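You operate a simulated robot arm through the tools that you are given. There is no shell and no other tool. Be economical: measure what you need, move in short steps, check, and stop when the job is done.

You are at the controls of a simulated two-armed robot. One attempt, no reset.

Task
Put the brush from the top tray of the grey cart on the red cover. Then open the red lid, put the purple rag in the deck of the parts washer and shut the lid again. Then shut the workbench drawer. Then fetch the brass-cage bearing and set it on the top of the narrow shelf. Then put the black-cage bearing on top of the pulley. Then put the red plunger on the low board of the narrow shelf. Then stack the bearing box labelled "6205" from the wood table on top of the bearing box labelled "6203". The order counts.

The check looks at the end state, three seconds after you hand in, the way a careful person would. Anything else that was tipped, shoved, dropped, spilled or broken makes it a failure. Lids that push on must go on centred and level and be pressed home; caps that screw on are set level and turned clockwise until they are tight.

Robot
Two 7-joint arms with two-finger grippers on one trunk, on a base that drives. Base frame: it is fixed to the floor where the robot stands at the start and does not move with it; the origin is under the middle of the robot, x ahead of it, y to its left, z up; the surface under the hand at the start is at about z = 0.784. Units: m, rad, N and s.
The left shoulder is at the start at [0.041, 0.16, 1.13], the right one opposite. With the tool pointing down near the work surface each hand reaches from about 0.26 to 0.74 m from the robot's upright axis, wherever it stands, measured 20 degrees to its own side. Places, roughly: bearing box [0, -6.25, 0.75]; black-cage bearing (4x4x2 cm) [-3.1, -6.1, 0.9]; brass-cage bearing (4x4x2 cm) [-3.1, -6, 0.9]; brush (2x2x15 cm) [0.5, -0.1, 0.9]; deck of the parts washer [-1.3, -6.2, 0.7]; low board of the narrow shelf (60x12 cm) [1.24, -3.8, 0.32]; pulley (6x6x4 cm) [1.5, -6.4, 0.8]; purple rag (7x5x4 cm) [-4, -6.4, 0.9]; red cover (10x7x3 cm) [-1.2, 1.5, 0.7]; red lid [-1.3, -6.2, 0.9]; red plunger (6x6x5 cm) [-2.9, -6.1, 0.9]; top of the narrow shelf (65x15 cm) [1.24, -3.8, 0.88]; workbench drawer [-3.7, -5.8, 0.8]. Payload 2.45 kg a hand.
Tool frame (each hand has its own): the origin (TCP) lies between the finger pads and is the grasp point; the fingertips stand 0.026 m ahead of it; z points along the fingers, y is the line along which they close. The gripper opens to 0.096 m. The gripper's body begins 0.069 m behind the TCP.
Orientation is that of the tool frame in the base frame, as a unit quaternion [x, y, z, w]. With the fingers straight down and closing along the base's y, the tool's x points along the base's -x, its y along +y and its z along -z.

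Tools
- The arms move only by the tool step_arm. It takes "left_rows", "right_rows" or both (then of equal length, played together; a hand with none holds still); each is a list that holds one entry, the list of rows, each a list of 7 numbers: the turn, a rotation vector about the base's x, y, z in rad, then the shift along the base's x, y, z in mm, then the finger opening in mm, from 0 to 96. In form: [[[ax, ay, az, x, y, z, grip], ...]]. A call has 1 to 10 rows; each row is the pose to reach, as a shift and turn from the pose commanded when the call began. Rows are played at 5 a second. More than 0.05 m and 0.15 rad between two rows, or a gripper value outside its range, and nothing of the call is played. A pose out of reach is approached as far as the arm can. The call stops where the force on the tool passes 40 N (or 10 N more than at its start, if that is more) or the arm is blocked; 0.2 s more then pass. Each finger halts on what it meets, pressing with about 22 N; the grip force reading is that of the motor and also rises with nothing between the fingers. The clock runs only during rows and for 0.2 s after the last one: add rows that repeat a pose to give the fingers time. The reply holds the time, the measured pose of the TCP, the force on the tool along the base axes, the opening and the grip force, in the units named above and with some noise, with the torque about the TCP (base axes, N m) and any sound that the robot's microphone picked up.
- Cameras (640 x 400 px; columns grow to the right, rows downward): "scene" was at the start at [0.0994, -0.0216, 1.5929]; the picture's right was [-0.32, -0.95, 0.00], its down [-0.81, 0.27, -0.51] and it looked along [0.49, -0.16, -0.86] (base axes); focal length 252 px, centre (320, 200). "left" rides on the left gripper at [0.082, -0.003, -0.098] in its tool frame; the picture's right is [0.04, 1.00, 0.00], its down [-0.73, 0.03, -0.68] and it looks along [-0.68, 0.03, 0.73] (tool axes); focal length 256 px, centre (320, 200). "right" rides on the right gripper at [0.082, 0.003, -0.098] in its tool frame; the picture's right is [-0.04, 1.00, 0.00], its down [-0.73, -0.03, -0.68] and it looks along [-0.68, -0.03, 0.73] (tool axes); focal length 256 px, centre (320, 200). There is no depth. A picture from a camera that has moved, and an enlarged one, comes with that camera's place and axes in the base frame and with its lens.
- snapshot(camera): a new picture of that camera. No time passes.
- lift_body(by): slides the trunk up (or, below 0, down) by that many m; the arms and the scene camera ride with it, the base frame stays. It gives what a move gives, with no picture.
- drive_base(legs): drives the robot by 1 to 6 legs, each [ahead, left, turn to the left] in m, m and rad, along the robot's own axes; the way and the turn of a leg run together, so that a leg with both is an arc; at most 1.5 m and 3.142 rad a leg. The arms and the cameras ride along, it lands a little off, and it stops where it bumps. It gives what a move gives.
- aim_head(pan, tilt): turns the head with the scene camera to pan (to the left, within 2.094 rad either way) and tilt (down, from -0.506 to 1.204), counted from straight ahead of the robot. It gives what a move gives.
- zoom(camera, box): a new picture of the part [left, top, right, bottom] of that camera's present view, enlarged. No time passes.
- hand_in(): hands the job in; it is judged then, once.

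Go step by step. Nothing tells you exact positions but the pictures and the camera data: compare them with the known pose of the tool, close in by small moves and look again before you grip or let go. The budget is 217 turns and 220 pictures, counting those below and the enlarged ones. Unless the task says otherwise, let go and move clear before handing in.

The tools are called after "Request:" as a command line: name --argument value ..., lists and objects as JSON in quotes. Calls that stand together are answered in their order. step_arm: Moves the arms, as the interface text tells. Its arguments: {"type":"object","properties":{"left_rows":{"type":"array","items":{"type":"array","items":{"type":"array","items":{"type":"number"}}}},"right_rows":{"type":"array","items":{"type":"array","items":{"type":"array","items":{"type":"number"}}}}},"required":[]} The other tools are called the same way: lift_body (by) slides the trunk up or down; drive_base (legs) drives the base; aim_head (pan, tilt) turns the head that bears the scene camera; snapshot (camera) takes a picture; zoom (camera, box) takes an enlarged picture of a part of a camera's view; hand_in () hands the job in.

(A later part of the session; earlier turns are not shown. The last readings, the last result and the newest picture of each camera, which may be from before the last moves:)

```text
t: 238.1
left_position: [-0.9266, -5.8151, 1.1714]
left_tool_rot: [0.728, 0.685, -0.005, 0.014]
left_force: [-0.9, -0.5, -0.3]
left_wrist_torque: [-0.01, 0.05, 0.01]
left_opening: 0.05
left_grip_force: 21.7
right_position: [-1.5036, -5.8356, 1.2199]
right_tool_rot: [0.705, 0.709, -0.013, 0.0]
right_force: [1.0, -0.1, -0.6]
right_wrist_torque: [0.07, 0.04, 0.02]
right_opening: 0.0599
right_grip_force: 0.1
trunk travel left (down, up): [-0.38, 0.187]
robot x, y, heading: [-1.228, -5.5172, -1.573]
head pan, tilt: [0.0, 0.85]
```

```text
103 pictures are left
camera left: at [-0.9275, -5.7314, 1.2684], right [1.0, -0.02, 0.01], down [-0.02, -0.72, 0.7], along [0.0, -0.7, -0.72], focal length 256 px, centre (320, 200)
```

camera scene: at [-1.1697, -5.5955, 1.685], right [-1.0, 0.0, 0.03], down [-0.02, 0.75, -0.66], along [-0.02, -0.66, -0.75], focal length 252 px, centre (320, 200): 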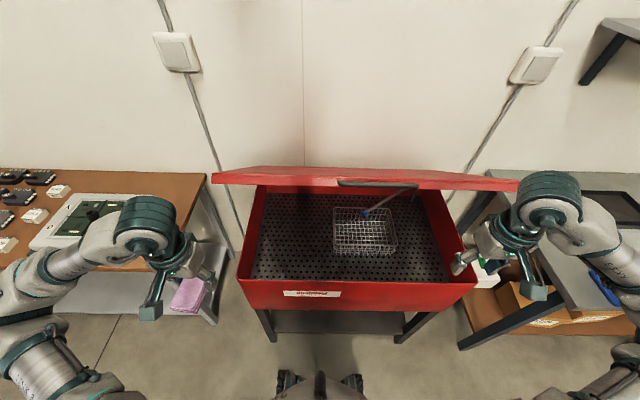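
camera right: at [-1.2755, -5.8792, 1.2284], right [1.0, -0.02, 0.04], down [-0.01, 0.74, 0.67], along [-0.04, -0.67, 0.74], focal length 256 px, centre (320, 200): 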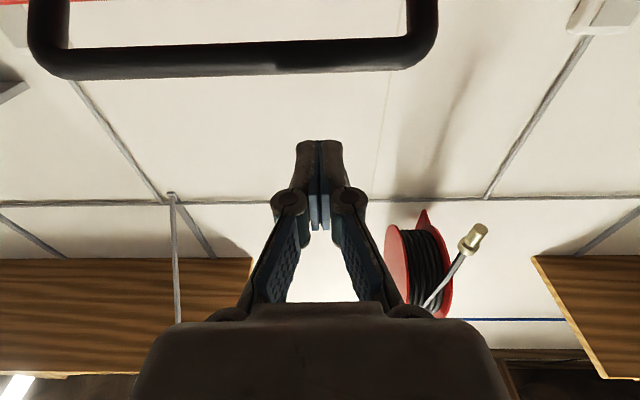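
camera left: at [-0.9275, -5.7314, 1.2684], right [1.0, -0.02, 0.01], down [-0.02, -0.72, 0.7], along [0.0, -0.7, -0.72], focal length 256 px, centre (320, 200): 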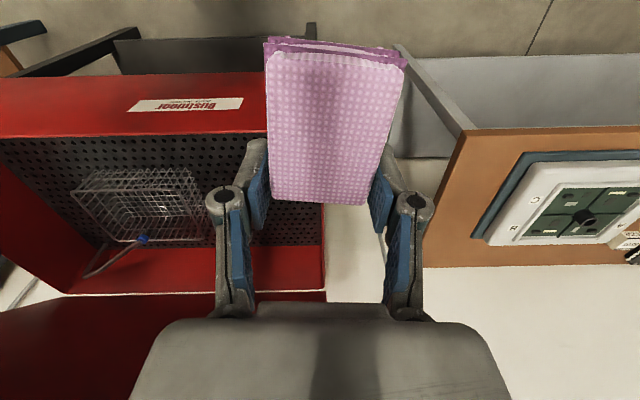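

The tub's free left part is at about [-1.10, -6.12]. I'll lower the left hand in front of the opening to z≈0.97, then go forward under the lid.

Request:
step_arm --left_rows '[[[0, 0, 0, -35, 0, -30, 15], [0, 0, 0, -70, 0, -60, 15], [0, 0, 0, -105, 0, -90, 15], [0, 0, 0, -140, 0, -120, 15], [0, 0, 0, -165, 0, -155, 15], [0, 0, 0, -165, -5, -195, 15], [0, 0, 0, -165, -50, -197, 15], [0, 0, 0, -165, -100, -197, 15]]]'

Request:
snapshot --camera "scene"

Request:
snapshot --camera "left"

```text
t: 240.1
left_position: [-1.1733, -5.906, 0.9895]
left_tool_rot: [0.73, 0.682, 0.02, 0.044]
left_force: [-2.2, 1.3, 0.7]
left_wrist_torque: [-0.07, -0.15, -0.04]
left_opening: 0.05
left_grip_force: 22.0
right_position: [-1.596, -5.8239, 1.1985]
right_tool_rot: [0.708, 0.705, 0.011, 0.031]
right_force: [-0.9, -0.7, 0.7]
right_wrist_torque: [-0.08, -0.12, -0.01]
right_opening: 0.0601
right_grip_force: 0.1
trunk travel left (down, up): [-0.38, 0.187]
robot x, y, heading: [-1.2214, -5.5119, -1.571]
head pan, tilt: [0.0, 0.85]
stopped in row 8 (left hand): the arm was blocked; the commanded pose is now the measured one
```

```text
102 pictures are left
camera scene: at [-1.2549, -5.5916, 1.6861], right [-1.0, 0.0, -0.02], down [0.01, 0.75, -0.66], along [0.01, -0.66, -0.75], focal length 252 px, centre (320, 200)
```

scene: 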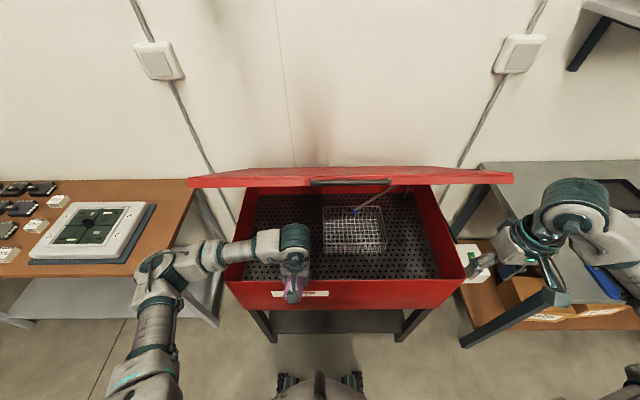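

```text
101 pictures are left
camera left: at [-1.1803, -5.8211, 1.085], right [1.0, -0.03, 0.09], down [-0.08, -0.71, 0.7], along [0.05, -0.71, -0.71], focal length 256 px, centre (320, 200)
```

left: 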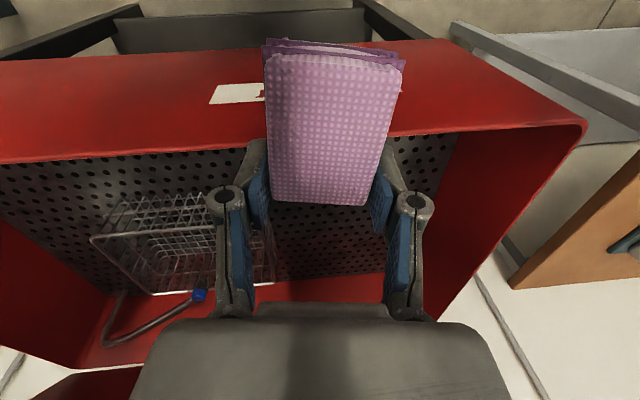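

The hand stopped early with some body sway. I'll continue forward in small steps while shifting back left.

Request:
step_arm --left_rows '[[[0, 0, 0, 15, -20, 0, 15], [0, 0, 0, 30, -40, 0, 15], [0, 0, 0, 45, -60, 0, 15], [0, 0, 0, 55, -80, 0, 15], [0, 0, 0, 60, -100, 0, 15], [0, 0, 0, 60, -130, 0, 15]]]'

Request:
snapshot --camera "scene"

Request:
snapshot --camera "left"

```text
t: 241.7
left_position: [-1.0362, -6.0389, 0.9831]
left_tool_rot: [0.725, 0.688, 0.003, 0.026]
left_force: [1.2, 0.1, -0.9]
left_wrist_torque: [-0.04, 0.09, -0.02]
left_opening: 0.0495
left_grip_force: 22.3
right_position: [-1.5091, -5.826, 1.217]
right_tool_rot: [0.7, 0.714, -0.012, 0.01]
right_force: [0.9, -1.4, -0.4]
right_wrist_torque: [0.0, 0.02, 0.03]
right_opening: 0.0602
right_grip_force: 0.1
trunk travel left (down, up): [-0.38, 0.187]
robot x, y, heading: [-1.2068, -5.5151, -1.571]
head pan, tilt: [0.0, 0.85]
stopped in row 6 (left hand): the arm was blocked; the commanded pose is now the measured one
```

```text
100 pictures are left
camera scene: at [-1.1617, -5.5966, 1.6854], right [-1.0, 0.0, 0.03], down [-0.02, 0.75, -0.66], along [-0.02, -0.66, -0.75], focal length 252 px, centre (320, 200)
```

scene: 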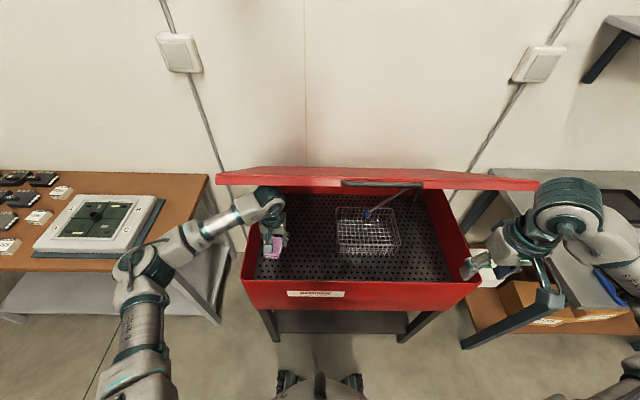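

```text
99 pictures are left
camera left: at [-1.0401, -5.9539, 1.0782], right [1.0, -0.01, 0.04], down [-0.04, -0.71, 0.7], along [0.02, -0.7, -0.71], focal length 256 px, centre (320, 200)
```

left: 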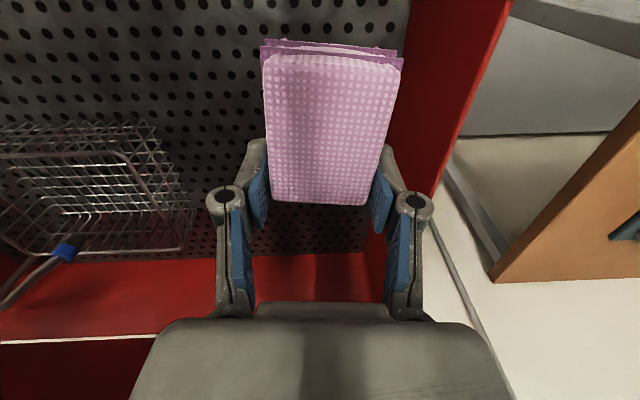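

The rag is over the deck. I'll centre it away from the left wall and lower it.

Request:
step_arm --left_rows '[[[0, 0, 0, -20, 5, 0, 15], [0, 0, 0, -40, 10, 0, 15], [0, 0, 0, -55, 10, -20, 15], [0, 0, 0, -55, 10, -50, 15], [0, 0, 0, -55, 10, -80, 15], [0, 0, 0, -55, 10, -110, 15]]]'

Request:
snapshot --camera "left"

Request:
snapshot --camera "scene"

```text
t: 243.1
left_position: [-1.1232, -6.0298, 0.8754]
left_tool_rot: [0.726, 0.686, 0.013, 0.036]
left_force: [-0.3, -0.6, -0.6]
left_wrist_torque: [0.0, -0.02, 0.01]
left_opening: 0.0494
left_grip_force: 21.8
right_position: [-1.5474, -5.828, 1.2077]
right_tool_rot: [0.702, 0.712, -0.001, 0.019]
right_force: [0.3, -0.3, -0.6]
right_wrist_torque: [-0.03, 0.03, 0.0]
right_opening: 0.0598
right_grip_force: 0.2
trunk travel left (down, up): [-0.38, 0.187]
robot x, y, heading: [-1.2083, -5.5156, -1.581]
head pan, tilt: [0.0, 0.85]
```

```text
98 pictures are left
camera left: at [-1.1296, -5.945, 0.9709], right [1.0, -0.01, 0.07], down [-0.06, -0.71, 0.7], along [0.04, -0.7, -0.71], focal length 256 px, centre (320, 200)
```

left: 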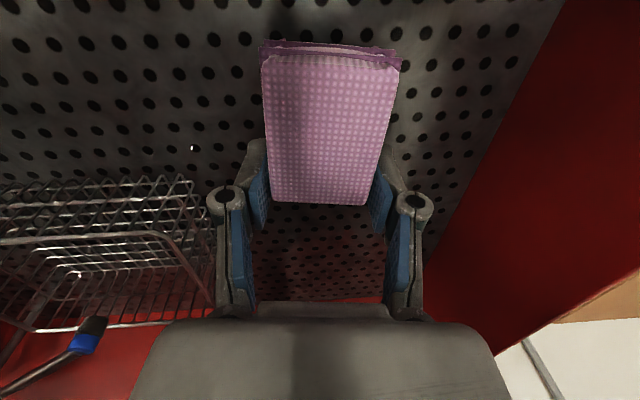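

```text
97 pictures are left
camera scene: at [-1.2496, -5.5972, 1.6855], right [-1.0, 0.0, -0.02], down [0.02, 0.75, -0.66], along [0.01, -0.66, -0.75], focal length 252 px, centre (320, 200)
```

scene: 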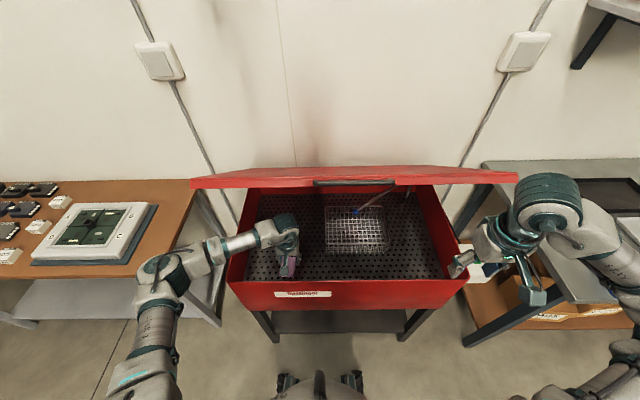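

Clear of the basket. Lower further until contact with the deck.

Request:
step_arm --left_rows '[[[0, 0, 0, 12, 0, -25, 15], [0, 0, 0, 12, 0, -50, 15], [0, 0, 0, 12, 0, -70, 15], [0, 0, 0, 12, 0, -90, 15], [0, 0, 0, 12, 0, -105, 15], [0, 0, 0, 12, 0, -120, 15]]]'

Request:
snapshot --camera "left"

```text
t: 244.0
left_position: [-1.1075, -6.0402, 0.8076]
left_tool_rot: [0.724, 0.689, -0.001, 0.034]
left_force: [-1.9, -2.5, 3.6]
left_wrist_torque: [0.17, -0.17, -0.01]
left_opening: 0.049
left_grip_force: 22.3
right_position: [-1.5423, -5.8257, 1.2096]
right_tool_rot: [0.703, 0.711, -0.004, 0.017]
right_force: [-0.4, -0.9, 0.1]
right_wrist_torque: [0.03, 0.02, -0.02]
right_opening: 0.0602
right_grip_force: 0.1
trunk travel left (down, up): [-0.38, 0.187]
robot x, y, heading: [-1.2136, -5.5178, -1.57]
head pan, tilt: [0.0, 0.85]
stopped in row 4 (left hand): the force on the tool passed its limit at 87 N (the readings are from after the stop); the commanded pose is now the measured one
```

```text
96 pictures are left
camera left: at [-1.1124, -5.9529, 0.9031], right [1.0, -0.01, 0.05], down [-0.04, -0.7, 0.72], along [0.03, -0.72, -0.7], focal length 256 px, centre (320, 200)
```

left: 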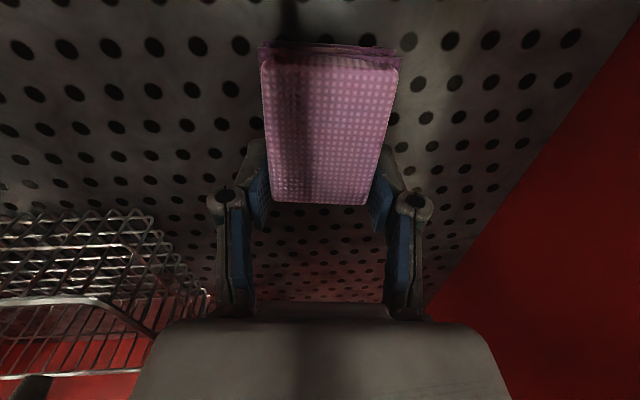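

The contact may be the wrist camera on the tub's front wall rather than the deck (z≈0.7). I'll rise slightly, go 6 cm deeper and lower again.

Request:
step_arm --left_rows '[[[0, 0, 0, 0, 0, 15, 15], [0, 0, 0, 0, -30, 20, 15], [0, 0, 0, 0, -60, 20, 15], [0, 0, 0, 0, -75, 15, 15], [0, 0, 0, 0, -75, 0, 15], [0, 0, 0, 0, -75, -15, 15], [0, 0, 0, 0, -75, -30, 15]]]'

Request:
snapshot --camera "left"

Request:
zoom --camera "scene" --box '[210, 150, 450, 320]'

```text
t: 245.6
left_position: [-1.117, -6.1102, 0.7772]
left_tool_rot: [0.725, 0.688, 0.004, 0.039]
left_force: [-1.0, -0.1, -0.9]
left_wrist_torque: [0.02, -0.05, 0.04]
left_opening: 0.0495
left_grip_force: 21.8
right_position: [-1.5565, -5.824, 1.2073]
right_tool_rot: [0.704, 0.71, 0.0, 0.022]
right_force: [-0.5, 0.2, 0.0]
right_wrist_torque: [-0.04, -0.1, 0.01]
right_opening: 0.0601
right_grip_force: 0.1
trunk travel left (down, up): [-0.38, 0.187]
robot x, y, heading: [-1.2166, -5.5194, -1.576]
head pan, tilt: [0.0, 0.85]
```

```text
95 pictures are left
camera left: at [-1.1223, -6.0245, 0.8726], right [1.0, -0.01, 0.06], down [-0.05, -0.7, 0.71], along [0.03, -0.71, -0.7], focal length 256 px, centre (320, 200)
```

left: 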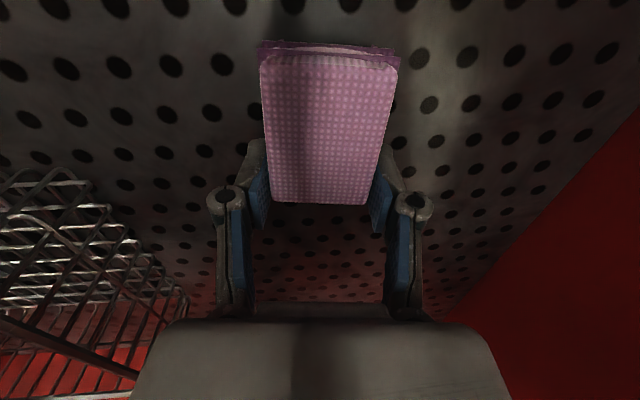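

```text
2.35 times, centred on (330, 235) of scene
camera zoom: at [-1.2372, -5.5972, 1.686], right [-1.0, 0.0, -0.01], down [0.01, 0.75, -0.66], along [0.01, -0.66, -0.75], focal length 593 px, centre (296, 118)
```

zoom: 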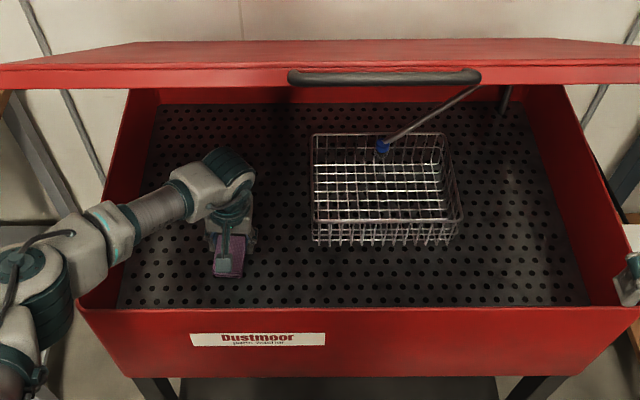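

Now free at z≈0.777. Continue down until the rag meets the deck.

Request:
step_arm --left_rows '[[[0, 0, 0, 0, 0, -12, 15], [0, 0, 0, 0, 0, -24, 15], [0, 0, 0, 0, 0, -36, 15], [0, 0, 0, 0, 0, -44, 15]]]'

Request:
snapshot --camera "left"

```text
t: 246.2
left_position: [-1.1012, -6.1128, 0.7666]
left_tool_rot: [0.725, 0.688, -0.009, 0.031]
left_force: [7.7, 10.1, 20.3]
left_wrist_torque: [0.48, 0.44, -0.39]
left_opening: 0.0492
left_grip_force: 22.3
right_position: [-1.5262, -5.8195, 1.2162]
right_tool_rot: [0.701, 0.713, -0.01, 0.015]
right_force: [-0.7, -0.7, -0.2]
right_wrist_torque: [0.03, -0.01, 0.01]
right_opening: 0.0599
right_grip_force: 0.0
trunk travel left (down, up): [-0.38, 0.187]
robot x, y, heading: [-1.2149, -5.519, -1.571]
head pan, tilt: [0.0, 0.85]
stopped in row 2 (left hand): the force on the tool passed its limit at 44 N (the readings are from after the stop); the commanded pose is now the measured one
```

```text
93 pictures are left
camera left: at [-1.104, -6.0254, 0.8598], right [1.0, -0.01, 0.03], down [-0.03, -0.69, 0.72], along [0.01, -0.72, -0.69], focal length 256 px, centre (320, 200)
```

left: 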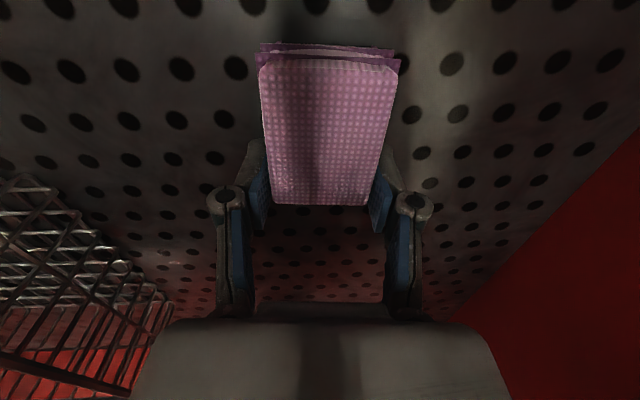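

The rag rests on the deck. Open and lift away.

Request:
step_arm --left_rows '[[[0, 0, 0, 0, 0, 2, 40], [0, 0, 0, 0, 0, 2, 60], [0, 0, 0, 0, 0, 2, 74], [0, 0, 0, 0, 0, 2, 74], [0, 0, 0, 0, 0, 25, 74], [0, 0, 0, 0, 0, 60, 74], [0, 0, 0, 0, 0, 100, 74]]]'

Request:
snapshot --camera "left"

```text
t: 247.8
left_position: [-1.1039, -6.1151, 0.8624]
left_tool_rot: [0.725, 0.688, -0.009, 0.032]
left_force: [0.6, -0.2, -0.8]
left_wrist_torque: [0.02, -0.02, -0.01]
left_opening: 0.0745
left_grip_force: 0.2
right_position: [-1.5317, -5.8216, 1.2147]
right_tool_rot: [0.702, 0.712, -0.008, 0.016]
right_force: [0.9, 0.2, 0.2]
right_wrist_torque: [0.0, 0.03, 0.02]
right_opening: 0.0599
right_grip_force: 0.0
trunk travel left (down, up): [-0.38, 0.187]
robot x, y, heading: [-1.2126, -5.5132, -1.576]
head pan, tilt: [0.0, 0.85]
```

```text
92 pictures are left
camera left: at [-1.1068, -6.0285, 0.9563], right [1.0, -0.01, 0.03], down [-0.03, -0.69, 0.72], along [0.01, -0.72, -0.69], focal length 256 px, centre (320, 200)
```

left: 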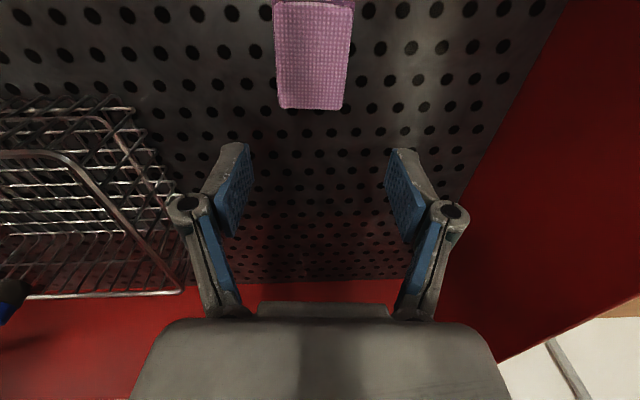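

The rag sits on the deck, clear of the basket. I'll take the left hand out from under the lid.

Request:
step_arm --left_rows '[[[0, 0, 0, 0, 0, 40, 60], [0, 0, 0, 0, 0, 80, 50], [0, 0, 0, 0, 5, 105, 40], [0, 0, 0, 0, 50, 110, 40], [0, 0, 0, 0, 95, 110, 40], [0, 0, 0, 0, 140, 110, 40], [0, 0, 0, 10, 185, 110, 40], [0, 0, 0, 30, 230, 110, 40], [0, 0, 0, 60, 265, 120, 40], [0, 0, 0, 90, 290, 145, 40]]]'

Request:
snapshot --camera "scene"

```text
t: 250.0
left_position: [-1.0149, -5.8239, 1.0074]
left_tool_rot: [0.725, 0.688, -0.009, 0.032]
left_force: [-0.1, 0.0, -0.6]
left_wrist_torque: [-0.03, 0.03, 0.02]
left_opening: 0.0398
left_grip_force: 0.0
right_position: [-1.5312, -5.821, 1.2145]
right_tool_rot: [0.702, 0.712, -0.009, 0.016]
right_force: [0.8, 0.5, -0.1]
right_wrist_torque: [-0.01, 0.0, -0.04]
right_opening: 0.06
right_grip_force: 0.0
trunk travel left (down, up): [-0.38, 0.187]
robot x, y, heading: [-1.2107, -5.517, -1.58]
head pan, tilt: [0.0, 0.85]
```

```text
91 pictures are left
camera scene: at [-1.2111, -5.5936, 1.6864], right [-1.0, 0.0, 0.0], down [0.0, 0.75, -0.66], along [0.0, -0.66, -0.75], focal length 252 px, centre (320, 200)
```

scene: 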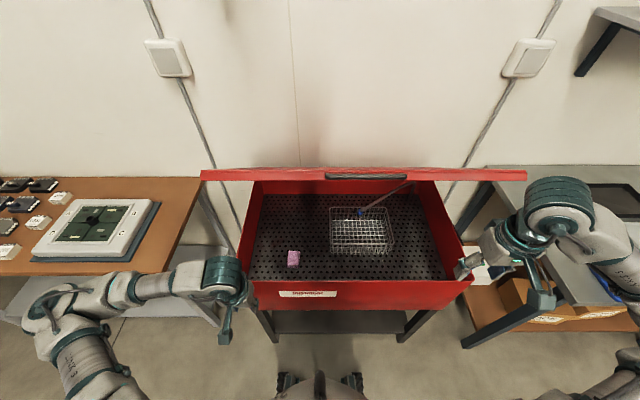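

Now close the lid: bring the closed right hand above the lid near its front edge.

Request:
step_arm --right_rows '[[[0, 0, 0, 0, 0, 45, 20], [0, 0, 0, 10, 0, 90, 0], [0, 0, 0, 20, 0, 135, 0], [0, 0, 0, 35, -45, 145, 0], [0, 0, 0, 50, -90, 145, 0], [0, 0, 0, 65, -135, 145, 0], [0, 0, 0, 70, -180, 145, 0], [0, 0, 0, 70, -225, 145, 0], [0, 0, 0, 70, -258, 140, 0]]]' --left_rows '[[[0, 0, 0, 0, 20, 20, 40], [0, 0, 0, 0, 40, 40, 40], [0, 0, 0, 0, 60, 60, 40], [0, 0, 0, 0, 80, 80, 40], [0, 0, 0, 10, 90, 100, 40], [0, 0, 0, 20, 100, 120, 40], [0, 0, 0, 30, 100, 130, 40], [0, 0, 0, 40, 100, 140, 40], [0, 0, 0, 40, 100, 140, 40]]]'

Request:
snapshot --camera "right"

```text
t: 252.0
left_position: [-0.9718, -5.7589, 1.1769]
left_tool_rot: [0.725, 0.688, -0.009, 0.03]
left_force: [-0.1, 1.5, 0.2]
left_wrist_torque: [-0.04, -0.05, 0.02]
left_opening: 0.0401
left_grip_force: 0.1
left hand out of reach, approached as far as the arm can: row 1, 2, 3, 4, 5, 6, 7, 8, 9
right_position: [-1.4582, -6.0776, 1.3555]
right_tool_rot: [0.701, 0.713, -0.009, 0.015]
right_force: [-0.1, -0.5, 0.2]
right_wrist_torque: [0.01, 0.01, 0.02]
right_opening: 0.0003
right_grip_force: 22.3
trunk travel left (down, up): [-0.38, 0.187]
robot x, y, heading: [-1.2096, -5.52, -1.576]
head pan, tilt: [0.0, 0.85]
```

```text
90 pictures are left
camera right: at [-1.4575, -5.9935, 1.4504], right [1.0, -0.02, 0.01], down [-0.03, -0.71, 0.7], along [-0.01, -0.7, -0.71], focal length 256 px, centre (320, 200)
```

right: 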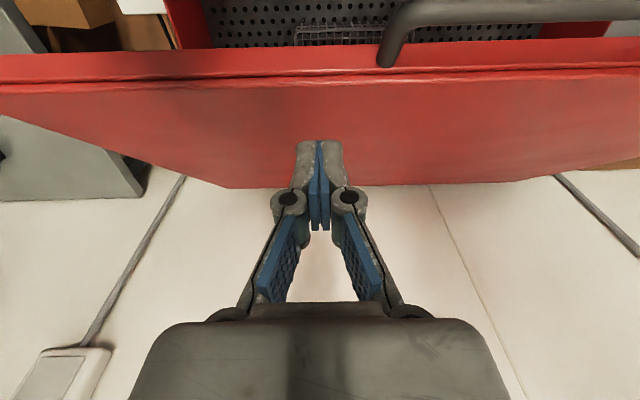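

Aligned above the lid. Press it down along the arc.

Request:
step_arm --right_rows '[[[0, 0, 0, 0, 0, -40, 0], [0, 0, 0, 0, 0, -80, 0], [0, 0, 0, 0, 23, -118, 0], [0, 0, 0, 0, 45, -153, 0], [0, 0, 0, 0, 64, -190, 0], [0, 0, 0, 0, 80, -228, 0], [0, 0, 0, 0, 92, -267, 0], [0, 0, 0, 0, 101, -307, 0], [0, 0, 0, 0, 106, -348, 0], [0, 0, 0, 0, 108, -380, 0]]]'

Request:
snapshot --camera "scene"

```text
t: 254.2
left_position: [-0.975, -5.7579, 1.1761]
left_tool_rot: [0.726, 0.687, -0.008, 0.031]
left_force: [1.1, -0.6, -1.0]
left_wrist_torque: [0.02, 0.0, -0.01]
left_opening: 0.0399
left_grip_force: 0.1
right_position: [-1.4639, -5.9719, 0.9744]
right_tool_rot: [0.702, 0.712, -0.008, 0.017]
right_force: [0.1, 0.3, -0.1]
right_wrist_torque: [0.03, 0.0, 0.03]
right_opening: 0.0
right_grip_force: 28.3
trunk travel left (down, up): [-0.38, 0.187]
robot x, y, heading: [-1.2124, -5.5201, -1.573]
head pan, tilt: [0.0, 0.85]
```

```text
89 pictures are left
camera scene: at [-1.2135, -5.5971, 1.6861], right [-1.0, 0.0, 0.0], down [0.0, 0.75, -0.66], along [0.0, -0.66, -0.75], focal length 252 px, centre (320, 200)
```

scene: 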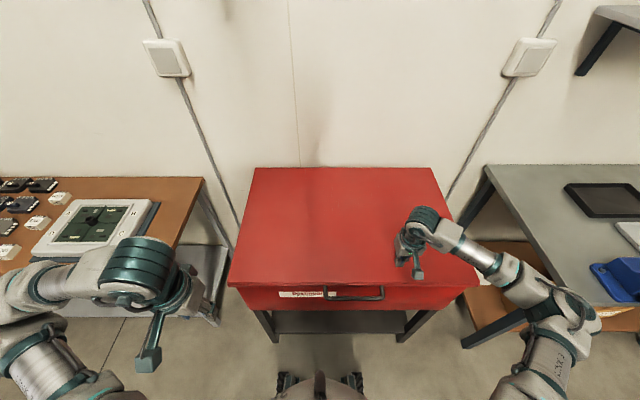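

The lid looks shut. I'll press a little to confirm contact, then lift the hand clear.

Request:
step_arm --right_rows '[[[0, 0, 0, 0, 0, -8, 0], [0, 0, 0, 0, 0, -16, 0], [0, 0, 0, 0, 0, -24, 0], [0, 0, 0, 0, 0, -32, 0]]]'

Request:
step_arm --right_rows '[[[0, 0, 0, 0, 10, 40, 20], [0, 0, 0, 0, 40, 80, 40], [0, 0, 0, 0, 80, 110, 60], [0, 0, 0, 0, 120, 135, 60], [0, 0, 0, 20, 140, 170, 60], [0, 0, 0, 40, 150, 210, 60]]]'

Request:
zoom --camera "scene" --box '[220, 150, 500, 330]'

```text
t: 255.2
left_position: [-0.9766, -5.7578, 1.175]
left_tool_rot: [0.726, 0.687, -0.008, 0.031]
left_force: [-0.8, -0.3, -0.2]
left_wrist_torque: [0.0, 0.01, -0.02]
left_opening: 0.0401
left_grip_force: 0.1
right_position: [-1.4613, -5.9719, 0.9413]
right_tool_rot: [0.701, 0.713, -0.007, 0.017]
right_force: [-0.7, -0.2, 0.1]
right_wrist_torque: [0.02, 0.01, 0.0]
right_opening: 0.0
right_grip_force: 28.7
trunk travel left (down, up): [-0.38, 0.187]
robot x, y, heading: [-1.2113, -5.5157, -1.569]
head pan, tilt: [0.0, 0.85]
```

```text
t: 256.6
left_position: [-0.9724, -5.7571, 1.1767]
left_tool_rot: [0.725, 0.688, -0.009, 0.031]
left_force: [0.9, 0.7, 0.0]
left_wrist_torque: [-0.01, 0.01, -0.02]
left_opening: 0.0403
left_grip_force: 0.1
right_position: [-1.4198, -5.8221, 1.1518]
right_tool_rot: [0.702, 0.712, -0.009, 0.017]
right_force: [-0.4, -0.6, 0.6]
right_wrist_torque: [0.01, -0.01, 0.01]
right_opening: 0.0598
right_grip_force: 0.1
trunk travel left (down, up): [-0.38, 0.187]
robot x, y, heading: [-1.2103, -5.519, -1.568]
head pan, tilt: [0.0, 0.85]
```

```text
2.22 times, centred on (360, 240) of scene
camera zoom: at [-1.21, -5.5961, 1.6862], right [-1.0, 0.0, 0.0], down [0.0, 0.75, -0.66], along [0.0, -0.66, -0.75], focal length 560 px, centre (231, 111)
```

zoom: 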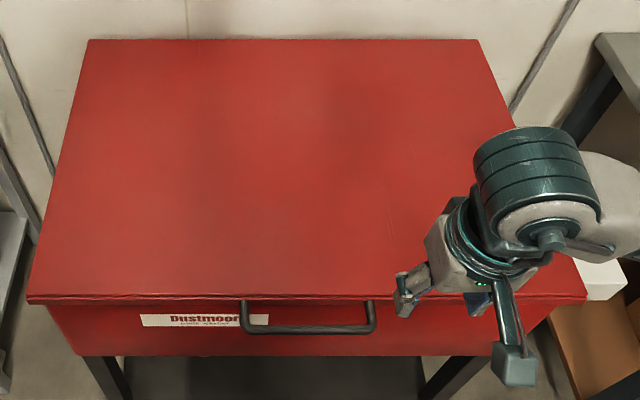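

Task 2 is done: rag inside, lid shut. Next the drawer at about x=-3.7. I'll drive back along the aisle.

Request:
drive_base --legs '[[-0.21, 0, 0], [0, -1.0, 0], [0, -0.8, 0], [-0.26, 0, 0], [0, -0.5, 0]]'

Request:
aim_head --pan -0.1 --tilt 0.8

Request:
snapshot --camera "scene"

```text
t: 271.1
left_position: [-3.3093, -5.2929, 1.1741]
left_tool_rot: [0.728, 0.685, -0.012, 0.026]
left_force: [-0.5, -0.4, 1.0]
left_wrist_torque: [0.02, 0.0, 0.03]
left_opening: 0.04
left_grip_force: 0.0
right_position: [-3.7565, -5.3523, 1.1532]
right_tool_rot: [0.704, 0.71, -0.011, 0.014]
right_force: [0.0, -0.2, 0.0]
right_wrist_torque: [-0.05, 0.03, -0.02]
right_opening: 0.0602
right_grip_force: 0.0
trunk travel left (down, up): [-0.38, 0.187]
robot x, y, heading: [-3.5522, -5.0479, -1.583]
head pan, tilt: [0.0, 0.85]
```

```text
t: 271.8
left_position: [-3.3296, -5.2892, 1.1786]
left_tool_rot: [0.728, 0.685, -0.007, 0.033]
left_force: [-0.2, -0.4, 0.3]
left_wrist_torque: [0.03, 0.01, -0.03]
left_opening: 0.0402
left_grip_force: 0.1
right_position: [-3.7757, -5.3493, 1.1518]
right_tool_rot: [0.706, 0.708, -0.007, 0.019]
right_force: [-0.4, -0.9, -0.1]
right_wrist_torque: [0.02, -0.05, 0.0]
right_opening: 0.0601
right_grip_force: 0.1
trunk travel left (down, up): [-0.38, 0.187]
robot x, y, heading: [-3.5581, -5.0479, -1.584]
head pan, tilt: [-0.099, 0.799]
```

```text
87 pictures are left
camera scene: at [-3.5879, -5.1291, 1.6899], right [-0.99, 0.11, -0.01], down [0.09, 0.71, -0.69], along [-0.07, -0.69, -0.72], focal length 252 px, centre (320, 200)
```

scene: 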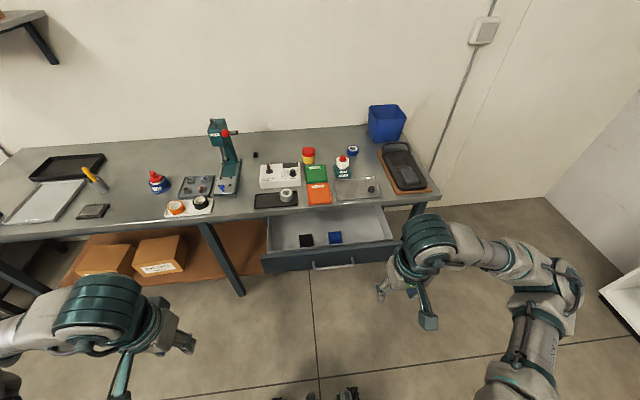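

The drawer front is at y≈-5.68, centred at x≈-3.69. I'll drive 0.2 m closer and lower the closed right hand in front of it.

Request:
drive_base --legs '[[0.17, 0, 0.013]]'

Request:
step_arm --right_rows '[[[0, 0, 0, 15, 0, -40, 30], [0, 0, 0, 30, 0, -85, 0], [0, 0, 0, 45, 0, -130, 0], [0, 0, 0, 60, 0, -175, 0], [0, 0, 0, 75, 0, -220, 0], [0, 0, 0, 80, 0, -265, 0], [0, 0, 0, 80, 0, -310, 0], [0, 0, 0, 80, 0, -355, 0], [0, 0, 0, 80, 0, -370, 0]]]'

Request:
snapshot --camera "scene"

```text
t: 273.3
left_position: [-3.31, -5.4552, 1.175]
left_tool_rot: [0.724, 0.689, -0.012, 0.029]
left_force: [-0.2, -0.2, -0.4]
left_wrist_torque: [-0.02, 0.0, 0.01]
left_opening: 0.04
left_grip_force: 0.1
right_position: [-3.7566, -5.52, 1.1541]
right_tool_rot: [0.701, 0.713, -0.013, 0.015]
right_force: [0.5, -0.6, -0.8]
right_wrist_torque: [0.01, 0.0, -0.01]
right_opening: 0.0597
right_grip_force: 0.0
trunk travel left (down, up): [-0.38, 0.187]
robot x, y, heading: [-3.5569, -5.2182, -1.575]
head pan, tilt: [-0.099, 0.799]
```

```text
t: 275.3
left_position: [-3.33, -5.4561, 1.1795]
left_tool_rot: [0.725, 0.687, -0.005, 0.034]
left_force: [0.7, 0.3, 0.4]
left_wrist_torque: [0.0, -0.02, -0.04]
left_opening: 0.04
left_grip_force: 0.0
right_position: [-3.6969, -5.5194, 0.7819]
right_tool_rot: [0.702, 0.712, -0.007, 0.02]
right_force: [0.0, 0.2, -0.4]
right_wrist_torque: [-0.01, -0.05, 0.01]
right_opening: 0.0
right_grip_force: 21.8
trunk travel left (down, up): [-0.38, 0.187]
robot x, y, heading: [-3.5585, -5.2202, -1.57]
head pan, tilt: [-0.099, 0.799]
```

```text
86 pictures are left
camera scene: at [-3.5763, -5.2988, 1.6902], right [-0.99, 0.1, 0.0], down [0.08, 0.72, -0.69], along [-0.07, -0.69, -0.72], focal length 252 px, centre (320, 200)
```

scene: 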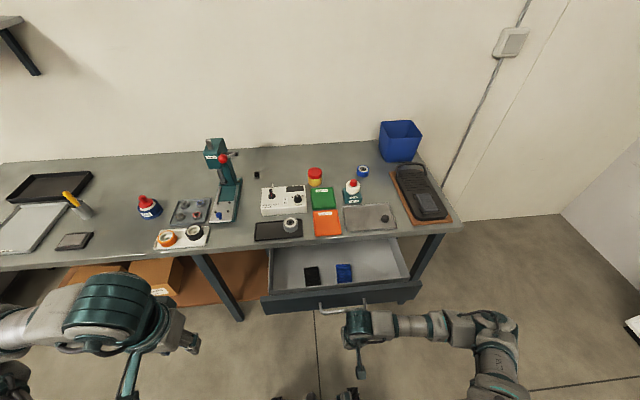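

Hand is in front of the drawer. Push straight in.

Request:
step_arm --right_rows '[[[0, 0, 0, 0, -30, 0, 0], [0, 0, 0, 0, -60, 0, 0], [0, 0, 0, 0, -90, 0, 0], [0, 0, 0, 0, -120, 0, 0], [0, 0, 0, 0, -150, 0, 0], [0, 0, 0, 0, -180, 0, 0], [0, 0, 0, 0, -210, 0, 0], [0, 0, 0, 0, -240, 0, 0], [0, 0, 0, 0, -270, 0, 0], [0, 0, 0, 0, -290, 0, 0]]]'

Request:
snapshot --camera "scene"

```text
t: 277.5
left_position: [-3.3162, -5.456, 1.1767]
left_tool_rot: [0.724, 0.689, -0.008, 0.031]
left_force: [-0.1, -0.6, 0.2]
left_wrist_torque: [0.06, 0.01, -0.01]
left_opening: 0.0403
left_grip_force: 0.0
right_position: [-3.6834, -5.8111, 0.7833]
right_tool_rot: [0.7, 0.713, -0.01, 0.018]
right_force: [0.3, 1.2, 1.3]
right_wrist_torque: [0.01, 0.0, -0.02]
right_opening: 0.0
right_grip_force: 28.8
trunk travel left (down, up): [-0.38, 0.187]
robot x, y, heading: [-3.556, -5.2191, -1.581]
head pan, tilt: [-0.099, 0.799]
```

```text
85 pictures are left
camera scene: at [-3.5621, -5.3006, 1.6901], right [-0.99, 0.1, 0.0], down [0.07, 0.72, -0.69], along [-0.07, -0.69, -0.72], focal length 252 px, centre (320, 200)
```

scene: 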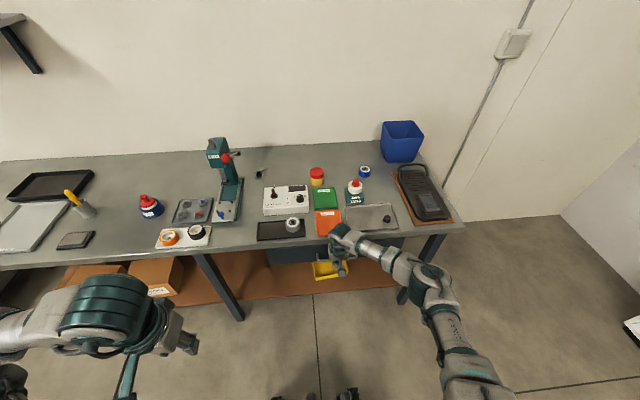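

Nearly shut. Push further until it resists.

Request:
step_arm --right_rows '[[[0, 0, 0, 0, -8, 0, 0], [0, 0, 0, 0, -16, 0, 0], [0, 0, 0, 0, -24, 0, 0], [0, 0, 0, 0, -34, 0, 0], [0, 0, 0, 0, -44, 0, 0]]]'

Request:
snapshot --camera "right"

Request:
zoom --camera "scene" --box '[230, 190, 450, 310]'

```text
t: 278.3
left_position: [-3.3199, -5.4499, 1.1794]
left_tool_rot: [0.724, 0.689, -0.011, 0.033]
left_force: [0.0, 0.1, -0.1]
left_wrist_torque: [0.03, 0.04, 0.02]
left_opening: 0.0404
left_grip_force: 0.1
right_position: [-3.6873, -5.824, 0.7818]
right_tool_rot: [0.702, 0.713, -0.005, 0.012]
right_force: [-9.2, 29.6, 11.9]
right_wrist_torque: [-2.91, -0.45, -0.79]
right_opening: 0.0
right_grip_force: 28.2
trunk travel left (down, up): [-0.38, 0.187]
robot x, y, heading: [-3.5579, -5.2187, -1.58]
head pan, tilt: [-0.099, 0.799]
stopped in row 4 (right hand): the force on the tool passed its limit at 54 N (the readings are from after the stop); the commanded pose is now the measured one
```

```text
84 pictures are left
camera right: at [-3.6853, -5.7398, 0.8773], right [1.0, -0.02, 0.01], down [-0.02, -0.72, 0.7], along [-0.01, -0.7, -0.72], focal length 256 px, centre (320, 200)
```

right: 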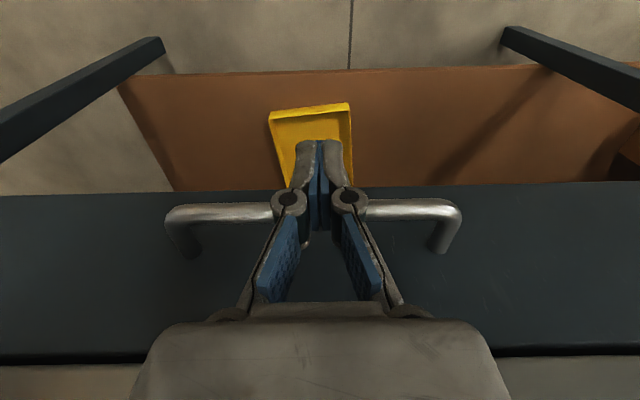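

```text
2.91 times, centred on (340, 250) of scene
camera zoom: at [-3.5646, -5.2922, 1.6909], right [-0.99, 0.1, 0.0], down [0.07, 0.71, -0.7], along [-0.07, -0.69, -0.72], focal length 734 px, centre (262, 54)
```

zoom: 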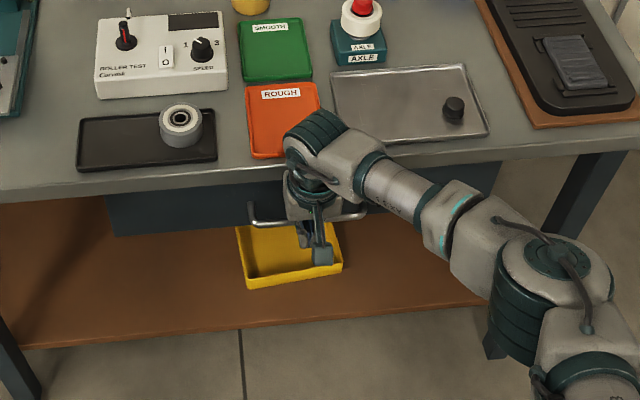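

The torque shows that the gripper body hit the bench edge, not the drawer stop. To be sure the drawer is fully home I'll back off, pitch the fingers forward and push lower down.

Request:
step_arm --right_rows '[[[0, 0, 0, 0, 40, 0, 0], [0, 0, 0, 0, 80, 0, 0], [-0.15, 0, 0, 0, 110, 0, 0], [-0.3, 0, 0, 0, 120, -5, 0], [-0.45, 0, 0, 0, 120, -10, 0], [-0.6, 0, 0, 0, 120, -15, 0], [-0.75, 0, 0, 0, 120, -20, 0], [-0.9, 0, 0, 0, 120, -20, 0]]]'

Request:
snapshot --camera "right"

```text
t: 280.1
left_position: [-3.3178, -5.4529, 1.1787]
left_tool_rot: [0.725, 0.688, -0.009, 0.032]
left_force: [0.0, 0.6, -0.1]
left_wrist_torque: [-0.03, 0.0, -0.01]
left_opening: 0.0403
left_grip_force: 0.0
right_position: [-3.6851, -5.7047, 0.7636]
right_tool_rot: [0.659, 0.674, -0.234, 0.237]
right_force: [-0.4, 0.1, 0.1]
right_wrist_torque: [-0.01, 0.01, 0.0]
right_opening: 0.0
right_grip_force: 28.6
right hand out of reach, approached as far as the arm can: row 7, 8
trunk travel left (down, up): [-0.38, 0.187]
robot x, y, heading: [-3.5602, -5.2156, -1.572]
head pan, tilt: [-0.099, 0.799]
```

```text
82 pictures are left
camera right: at [-3.6853, -5.5809, 0.7875], right [1.0, -0.01, 0.02], down [-0.02, -0.15, 0.99], along [-0.01, -0.99, -0.15], focal length 256 px, centre (320, 200)
```

right: 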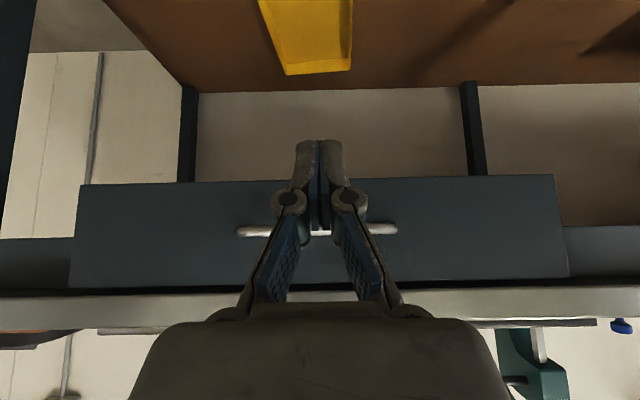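

Now I have a good pushing pose. Push forward until there is firm resistance.

Request:
step_arm --right_rows '[[[0, 0, 0, 0, -30, 0, 0], [0, 0, 0, 0, -60, 0, 0], [0, 0, 0, 0, -90, 0, 0], [0, 0, 0, 0, -105, 0, 0], [0, 0, 0, 0, -115, 0, 0], [0, 0, 0, 0, -125, 0, 0], [0, 0, 0, 0, -135, 0, 0], [0, 0, 0, 0, -145, 0, 0]]]'

Request:
snapshot --camera "right"

```text
t: 281.9
left_position: [-3.3193, -5.4507, 1.1774]
left_tool_rot: [0.725, 0.688, -0.01, 0.033]
left_force: [0.0, 0.2, 0.9]
left_wrist_torque: [-0.01, -0.01, 0.02]
left_opening: 0.0403
left_grip_force: 0.0
right_position: [-3.6859, -5.8491, 0.7597]
right_tool_rot: [0.659, 0.676, -0.231, 0.235]
right_force: [0.5, 16.2, -8.2]
right_wrist_torque: [-0.24, 0.09, -0.13]
right_opening: 0.0058
right_grip_force: 28.3
trunk travel left (down, up): [-0.38, 0.187]
robot x, y, heading: [-3.5587, -5.2201, -1.576]
head pan, tilt: [-0.099, 0.799]
```

```text
81 pictures are left
camera right: at [-3.6857, -5.7245, 0.7847], right [1.0, -0.01, 0.02], down [-0.02, -0.15, 0.99], along [0.0, -0.99, -0.15], focal length 256 px, centre (320, 200)
```

right: 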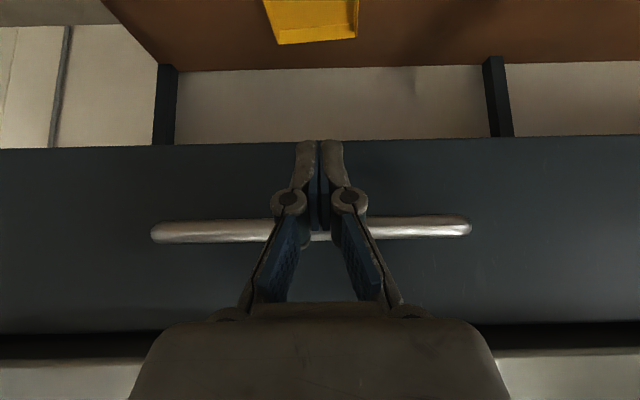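

16 N resistance; push a little more to confirm it's the end stop.

Request:
step_arm --right_rows '[[[0, 0, 0, 0, -8, 0, 0], [0, 0, 0, 0, -16, 0, 0], [0, 0, 0, 0, -24, 0, 0]]]'

Request:
step_arm --right_rows '[[[0, 0, 0, 0, 40, -5, 0], [0, 0, 0, 0, 85, -10, 0], [0, 0, 0, 0, 130, -10, 0], [0.15, 0, 0, 0, 170, 0, 0], [0.3, 0, 0, 0, 200, 10, 20], [0.45, 0, 0, 0, 210, 30, 40], [0.6, 0, 0, 0, 210, 70, 60], [0.67, 0, 0, 0, 210, 115, 60]]]'

Request:
snapshot --camera "scene"

```text
t: 282.3
left_position: [-3.321, -5.4503, 1.1797]
left_tool_rot: [0.724, 0.689, -0.01, 0.034]
left_force: [-0.4, -0.1, -0.9]
left_wrist_torque: [0.04, 0.03, 0.03]
left_opening: 0.0396
left_grip_force: 0.1
right_position: [-3.6856, -5.851, 0.7565]
right_tool_rot: [0.66, 0.677, -0.229, 0.233]
right_force: [-0.3, 6.1, -0.5]
right_wrist_torque: [0.06, -0.08, -0.01]
right_opening: 0.0002
right_grip_force: 28.7
trunk travel left (down, up): [-0.38, 0.187]
robot x, y, heading: [-3.5598, -5.2172, -1.572]
head pan, tilt: [-0.099, 0.799]
stopped in row 1 (right hand): the force on the tool passed its limit at 46 N (the readings are from after the stop); the commanded pose is now the measured one
```

```text
t: 284.1
left_position: [-3.3206, -5.4493, 1.1793]
left_tool_rot: [0.724, 0.688, -0.011, 0.035]
left_force: [-0.7, 0.6, 0.3]
left_wrist_torque: [-0.03, 0.01, -0.03]
left_opening: 0.0399
left_grip_force: 0.0
right_position: [-3.6839, -5.6449, 0.8711]
right_tool_rot: [0.7, 0.714, 0.005, 0.002]
right_force: [-1.0, -0.5, -0.4]
right_wrist_torque: [-0.02, 0.02, -0.03]
right_opening: 0.0601
right_grip_force: 0.0
trunk travel left (down, up): [-0.38, 0.187]
robot x, y, heading: [-3.5602, -5.2172, -1.575]
head pan, tilt: [-0.099, 0.799]
```

```text
80 pictures are left
camera scene: at [-3.5653, -5.2983, 1.6902], right [-0.99, 0.1, 0.0], down [0.07, 0.72, -0.7], along [-0.07, -0.69, -0.72], focal length 252 px, centre (320, 200)
```

scene: 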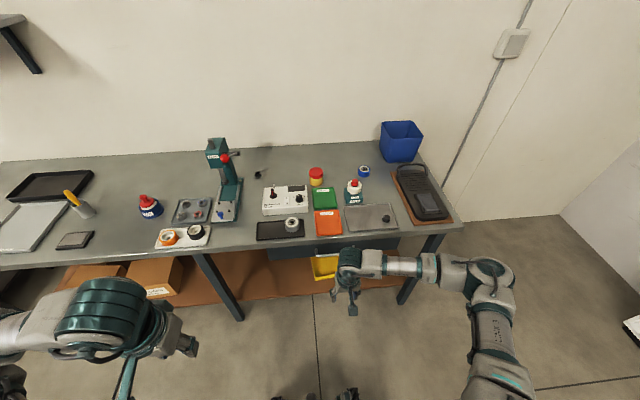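

The drawer is shut (46 N at the stop). Next I'll take the brass-cage bearing (right hand) and the black-cage one (left hand) in one trip. I raise the right hand and move in front of the bearing tray.

Request:
step_arm --right_rows '[[[0, 0, 0, 0, 20, 45, 60], [0, 0, 0, 0, 40, 90, 60], [0, 0, 0, 0, 40, 135, 60], [0, 0, 0, 0, 40, 180, 60], [0, 0, 0, 0, 40, 225, 60], [0, 0, 0, 0, 30, 270, 60]]]'

Request:
drive_base --legs '[[0, 0.58, 0], [0.27, 0, 0]]'

Request:
aim_head --pan 0 --tilt 0.95

Request:
snapshot --camera "scene"

Request:
zoom --camera "scene" --box '[270, 130, 430, 230]'

```text
t: 285.5
left_position: [-3.3184, -5.4503, 1.1787]
left_tool_rot: [0.725, 0.688, -0.01, 0.033]
left_force: [0.4, 0.0, -0.6]
left_wrist_torque: [-0.01, 0.0, -0.01]
left_opening: 0.0401
left_grip_force: 0.1
right_position: [-3.6811, -5.613, 1.1429]
right_tool_rot: [0.7, 0.714, 0.005, 0.003]
right_force: [0.2, 0.3, 0.3]
right_wrist_torque: [-0.02, 0.02, 0.0]
right_opening: 0.0602
right_grip_force: 0.0
trunk travel left (down, up): [-0.38, 0.187]
robot x, y, heading: [-3.5607, -5.2219, -1.576]
head pan, tilt: [-0.099, 0.799]
```

```text
t: 290.4
left_position: [-2.7338, -5.7181, 1.1797]
left_tool_rot: [0.723, 0.69, -0.009, 0.037]
left_force: [0.0, 0.0, 0.1]
left_wrist_torque: [0.07, -0.01, -0.02]
left_opening: 0.0402
left_grip_force: 0.1
right_position: [-3.0962, -5.8833, 1.1425]
right_tool_rot: [0.698, 0.716, 0.006, 0.005]
right_force: [-0.1, -0.9, 0.0]
right_wrist_torque: [0.03, -0.02, -0.02]
right_opening: 0.06
right_grip_force: 0.0
trunk travel left (down, up): [-0.38, 0.187]
robot x, y, heading: [-2.973, -5.4871, -1.569]
head pan, tilt: [-0.099, 0.799]
```

```text
t: 291.1
left_position: [-2.7238, -5.7187, 1.1778]
left_tool_rot: [0.723, 0.69, -0.011, 0.034]
left_force: [0.3, 0.1, 0.6]
left_wrist_torque: [0.03, 0.01, 0.01]
left_opening: 0.0401
left_grip_force: 0.1
right_position: [-3.0855, -5.8835, 1.1446]
right_tool_rot: [0.697, 0.717, 0.004, 0.002]
right_force: [1.8, 0.8, -0.5]
right_wrist_torque: [-0.01, 0.06, -0.03]
right_opening: 0.0601
right_grip_force: 0.0
trunk travel left (down, up): [-0.38, 0.187]
robot x, y, heading: [-2.9659, -5.4874, -1.565]
head pan, tilt: [0.0, 0.949]
```

```text
79 pictures are left
camera scene: at [-2.9495, -5.5628, 1.6786], right [-1.0, 0.0, 0.01], down [-0.01, 0.81, -0.58], along [-0.01, -0.58, -0.81], focal length 252 px, centre (320, 200)
```

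scene: 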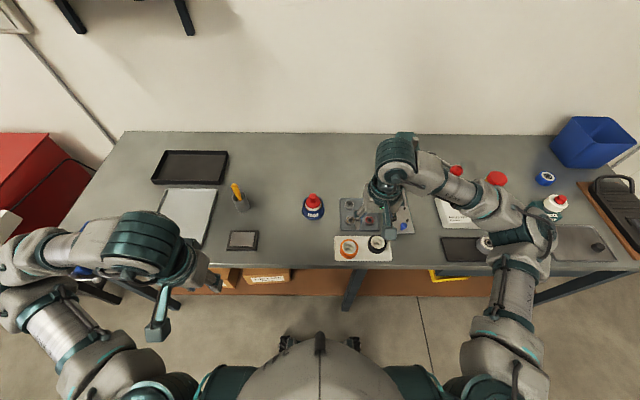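

```text
4.00 times, centred on (350, 180) of scene
camera zoom: at [-2.9495, -5.5628, 1.6786], right [-1.0, 0.0, 0.01], down [-0.01, 0.81, -0.58], along [-0.01, -0.58, -0.81], focal length 1009 px, centre (200, 280)
```

zoom: 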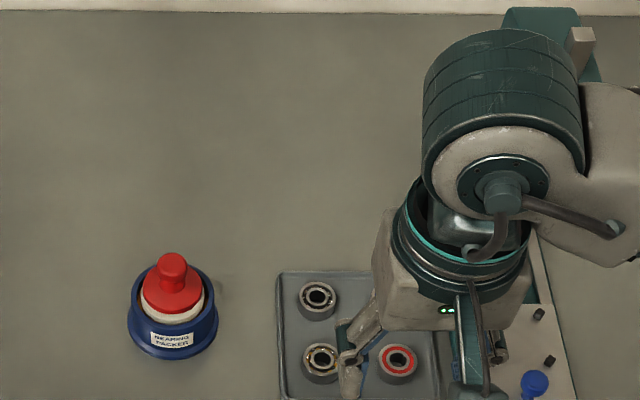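

The front bearing is the brass-cage one at [-3.070, -6.041], the rear one the black-cage at [-3.071, -6.111]. I'll bring the right hand over the brass one.

Request:
step_arm --right_rows '[[[0, 0, 0, 5, -40, -10, 56], [0, 0, 0, 10, -80, -30, 56], [0, 0, 0, 15, -120, -60, 56], [0, 0, 0, 15, -157, -90, 56], [0, 0, 0, 15, -157, -130, 56], [0, 0, 0, 15, -157, -165, 56]]]'

Request:
snapshot --camera "right"

```text
refused: row 3 steps farther than a row can; nothing moved
```

```text
77 pictures are left
camera right: at [-3.0854, -5.8023, 1.2416], right [1.0, -0.01, 0.01], down [-0.02, -0.74, 0.68], along [0.0, -0.68, -0.74], focal length 256 px, centre (320, 200)
```

right: 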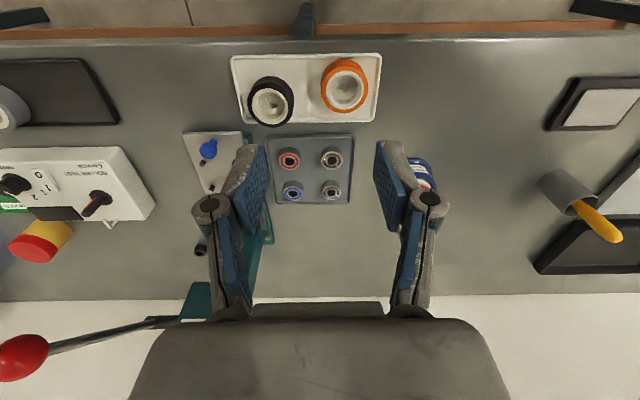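

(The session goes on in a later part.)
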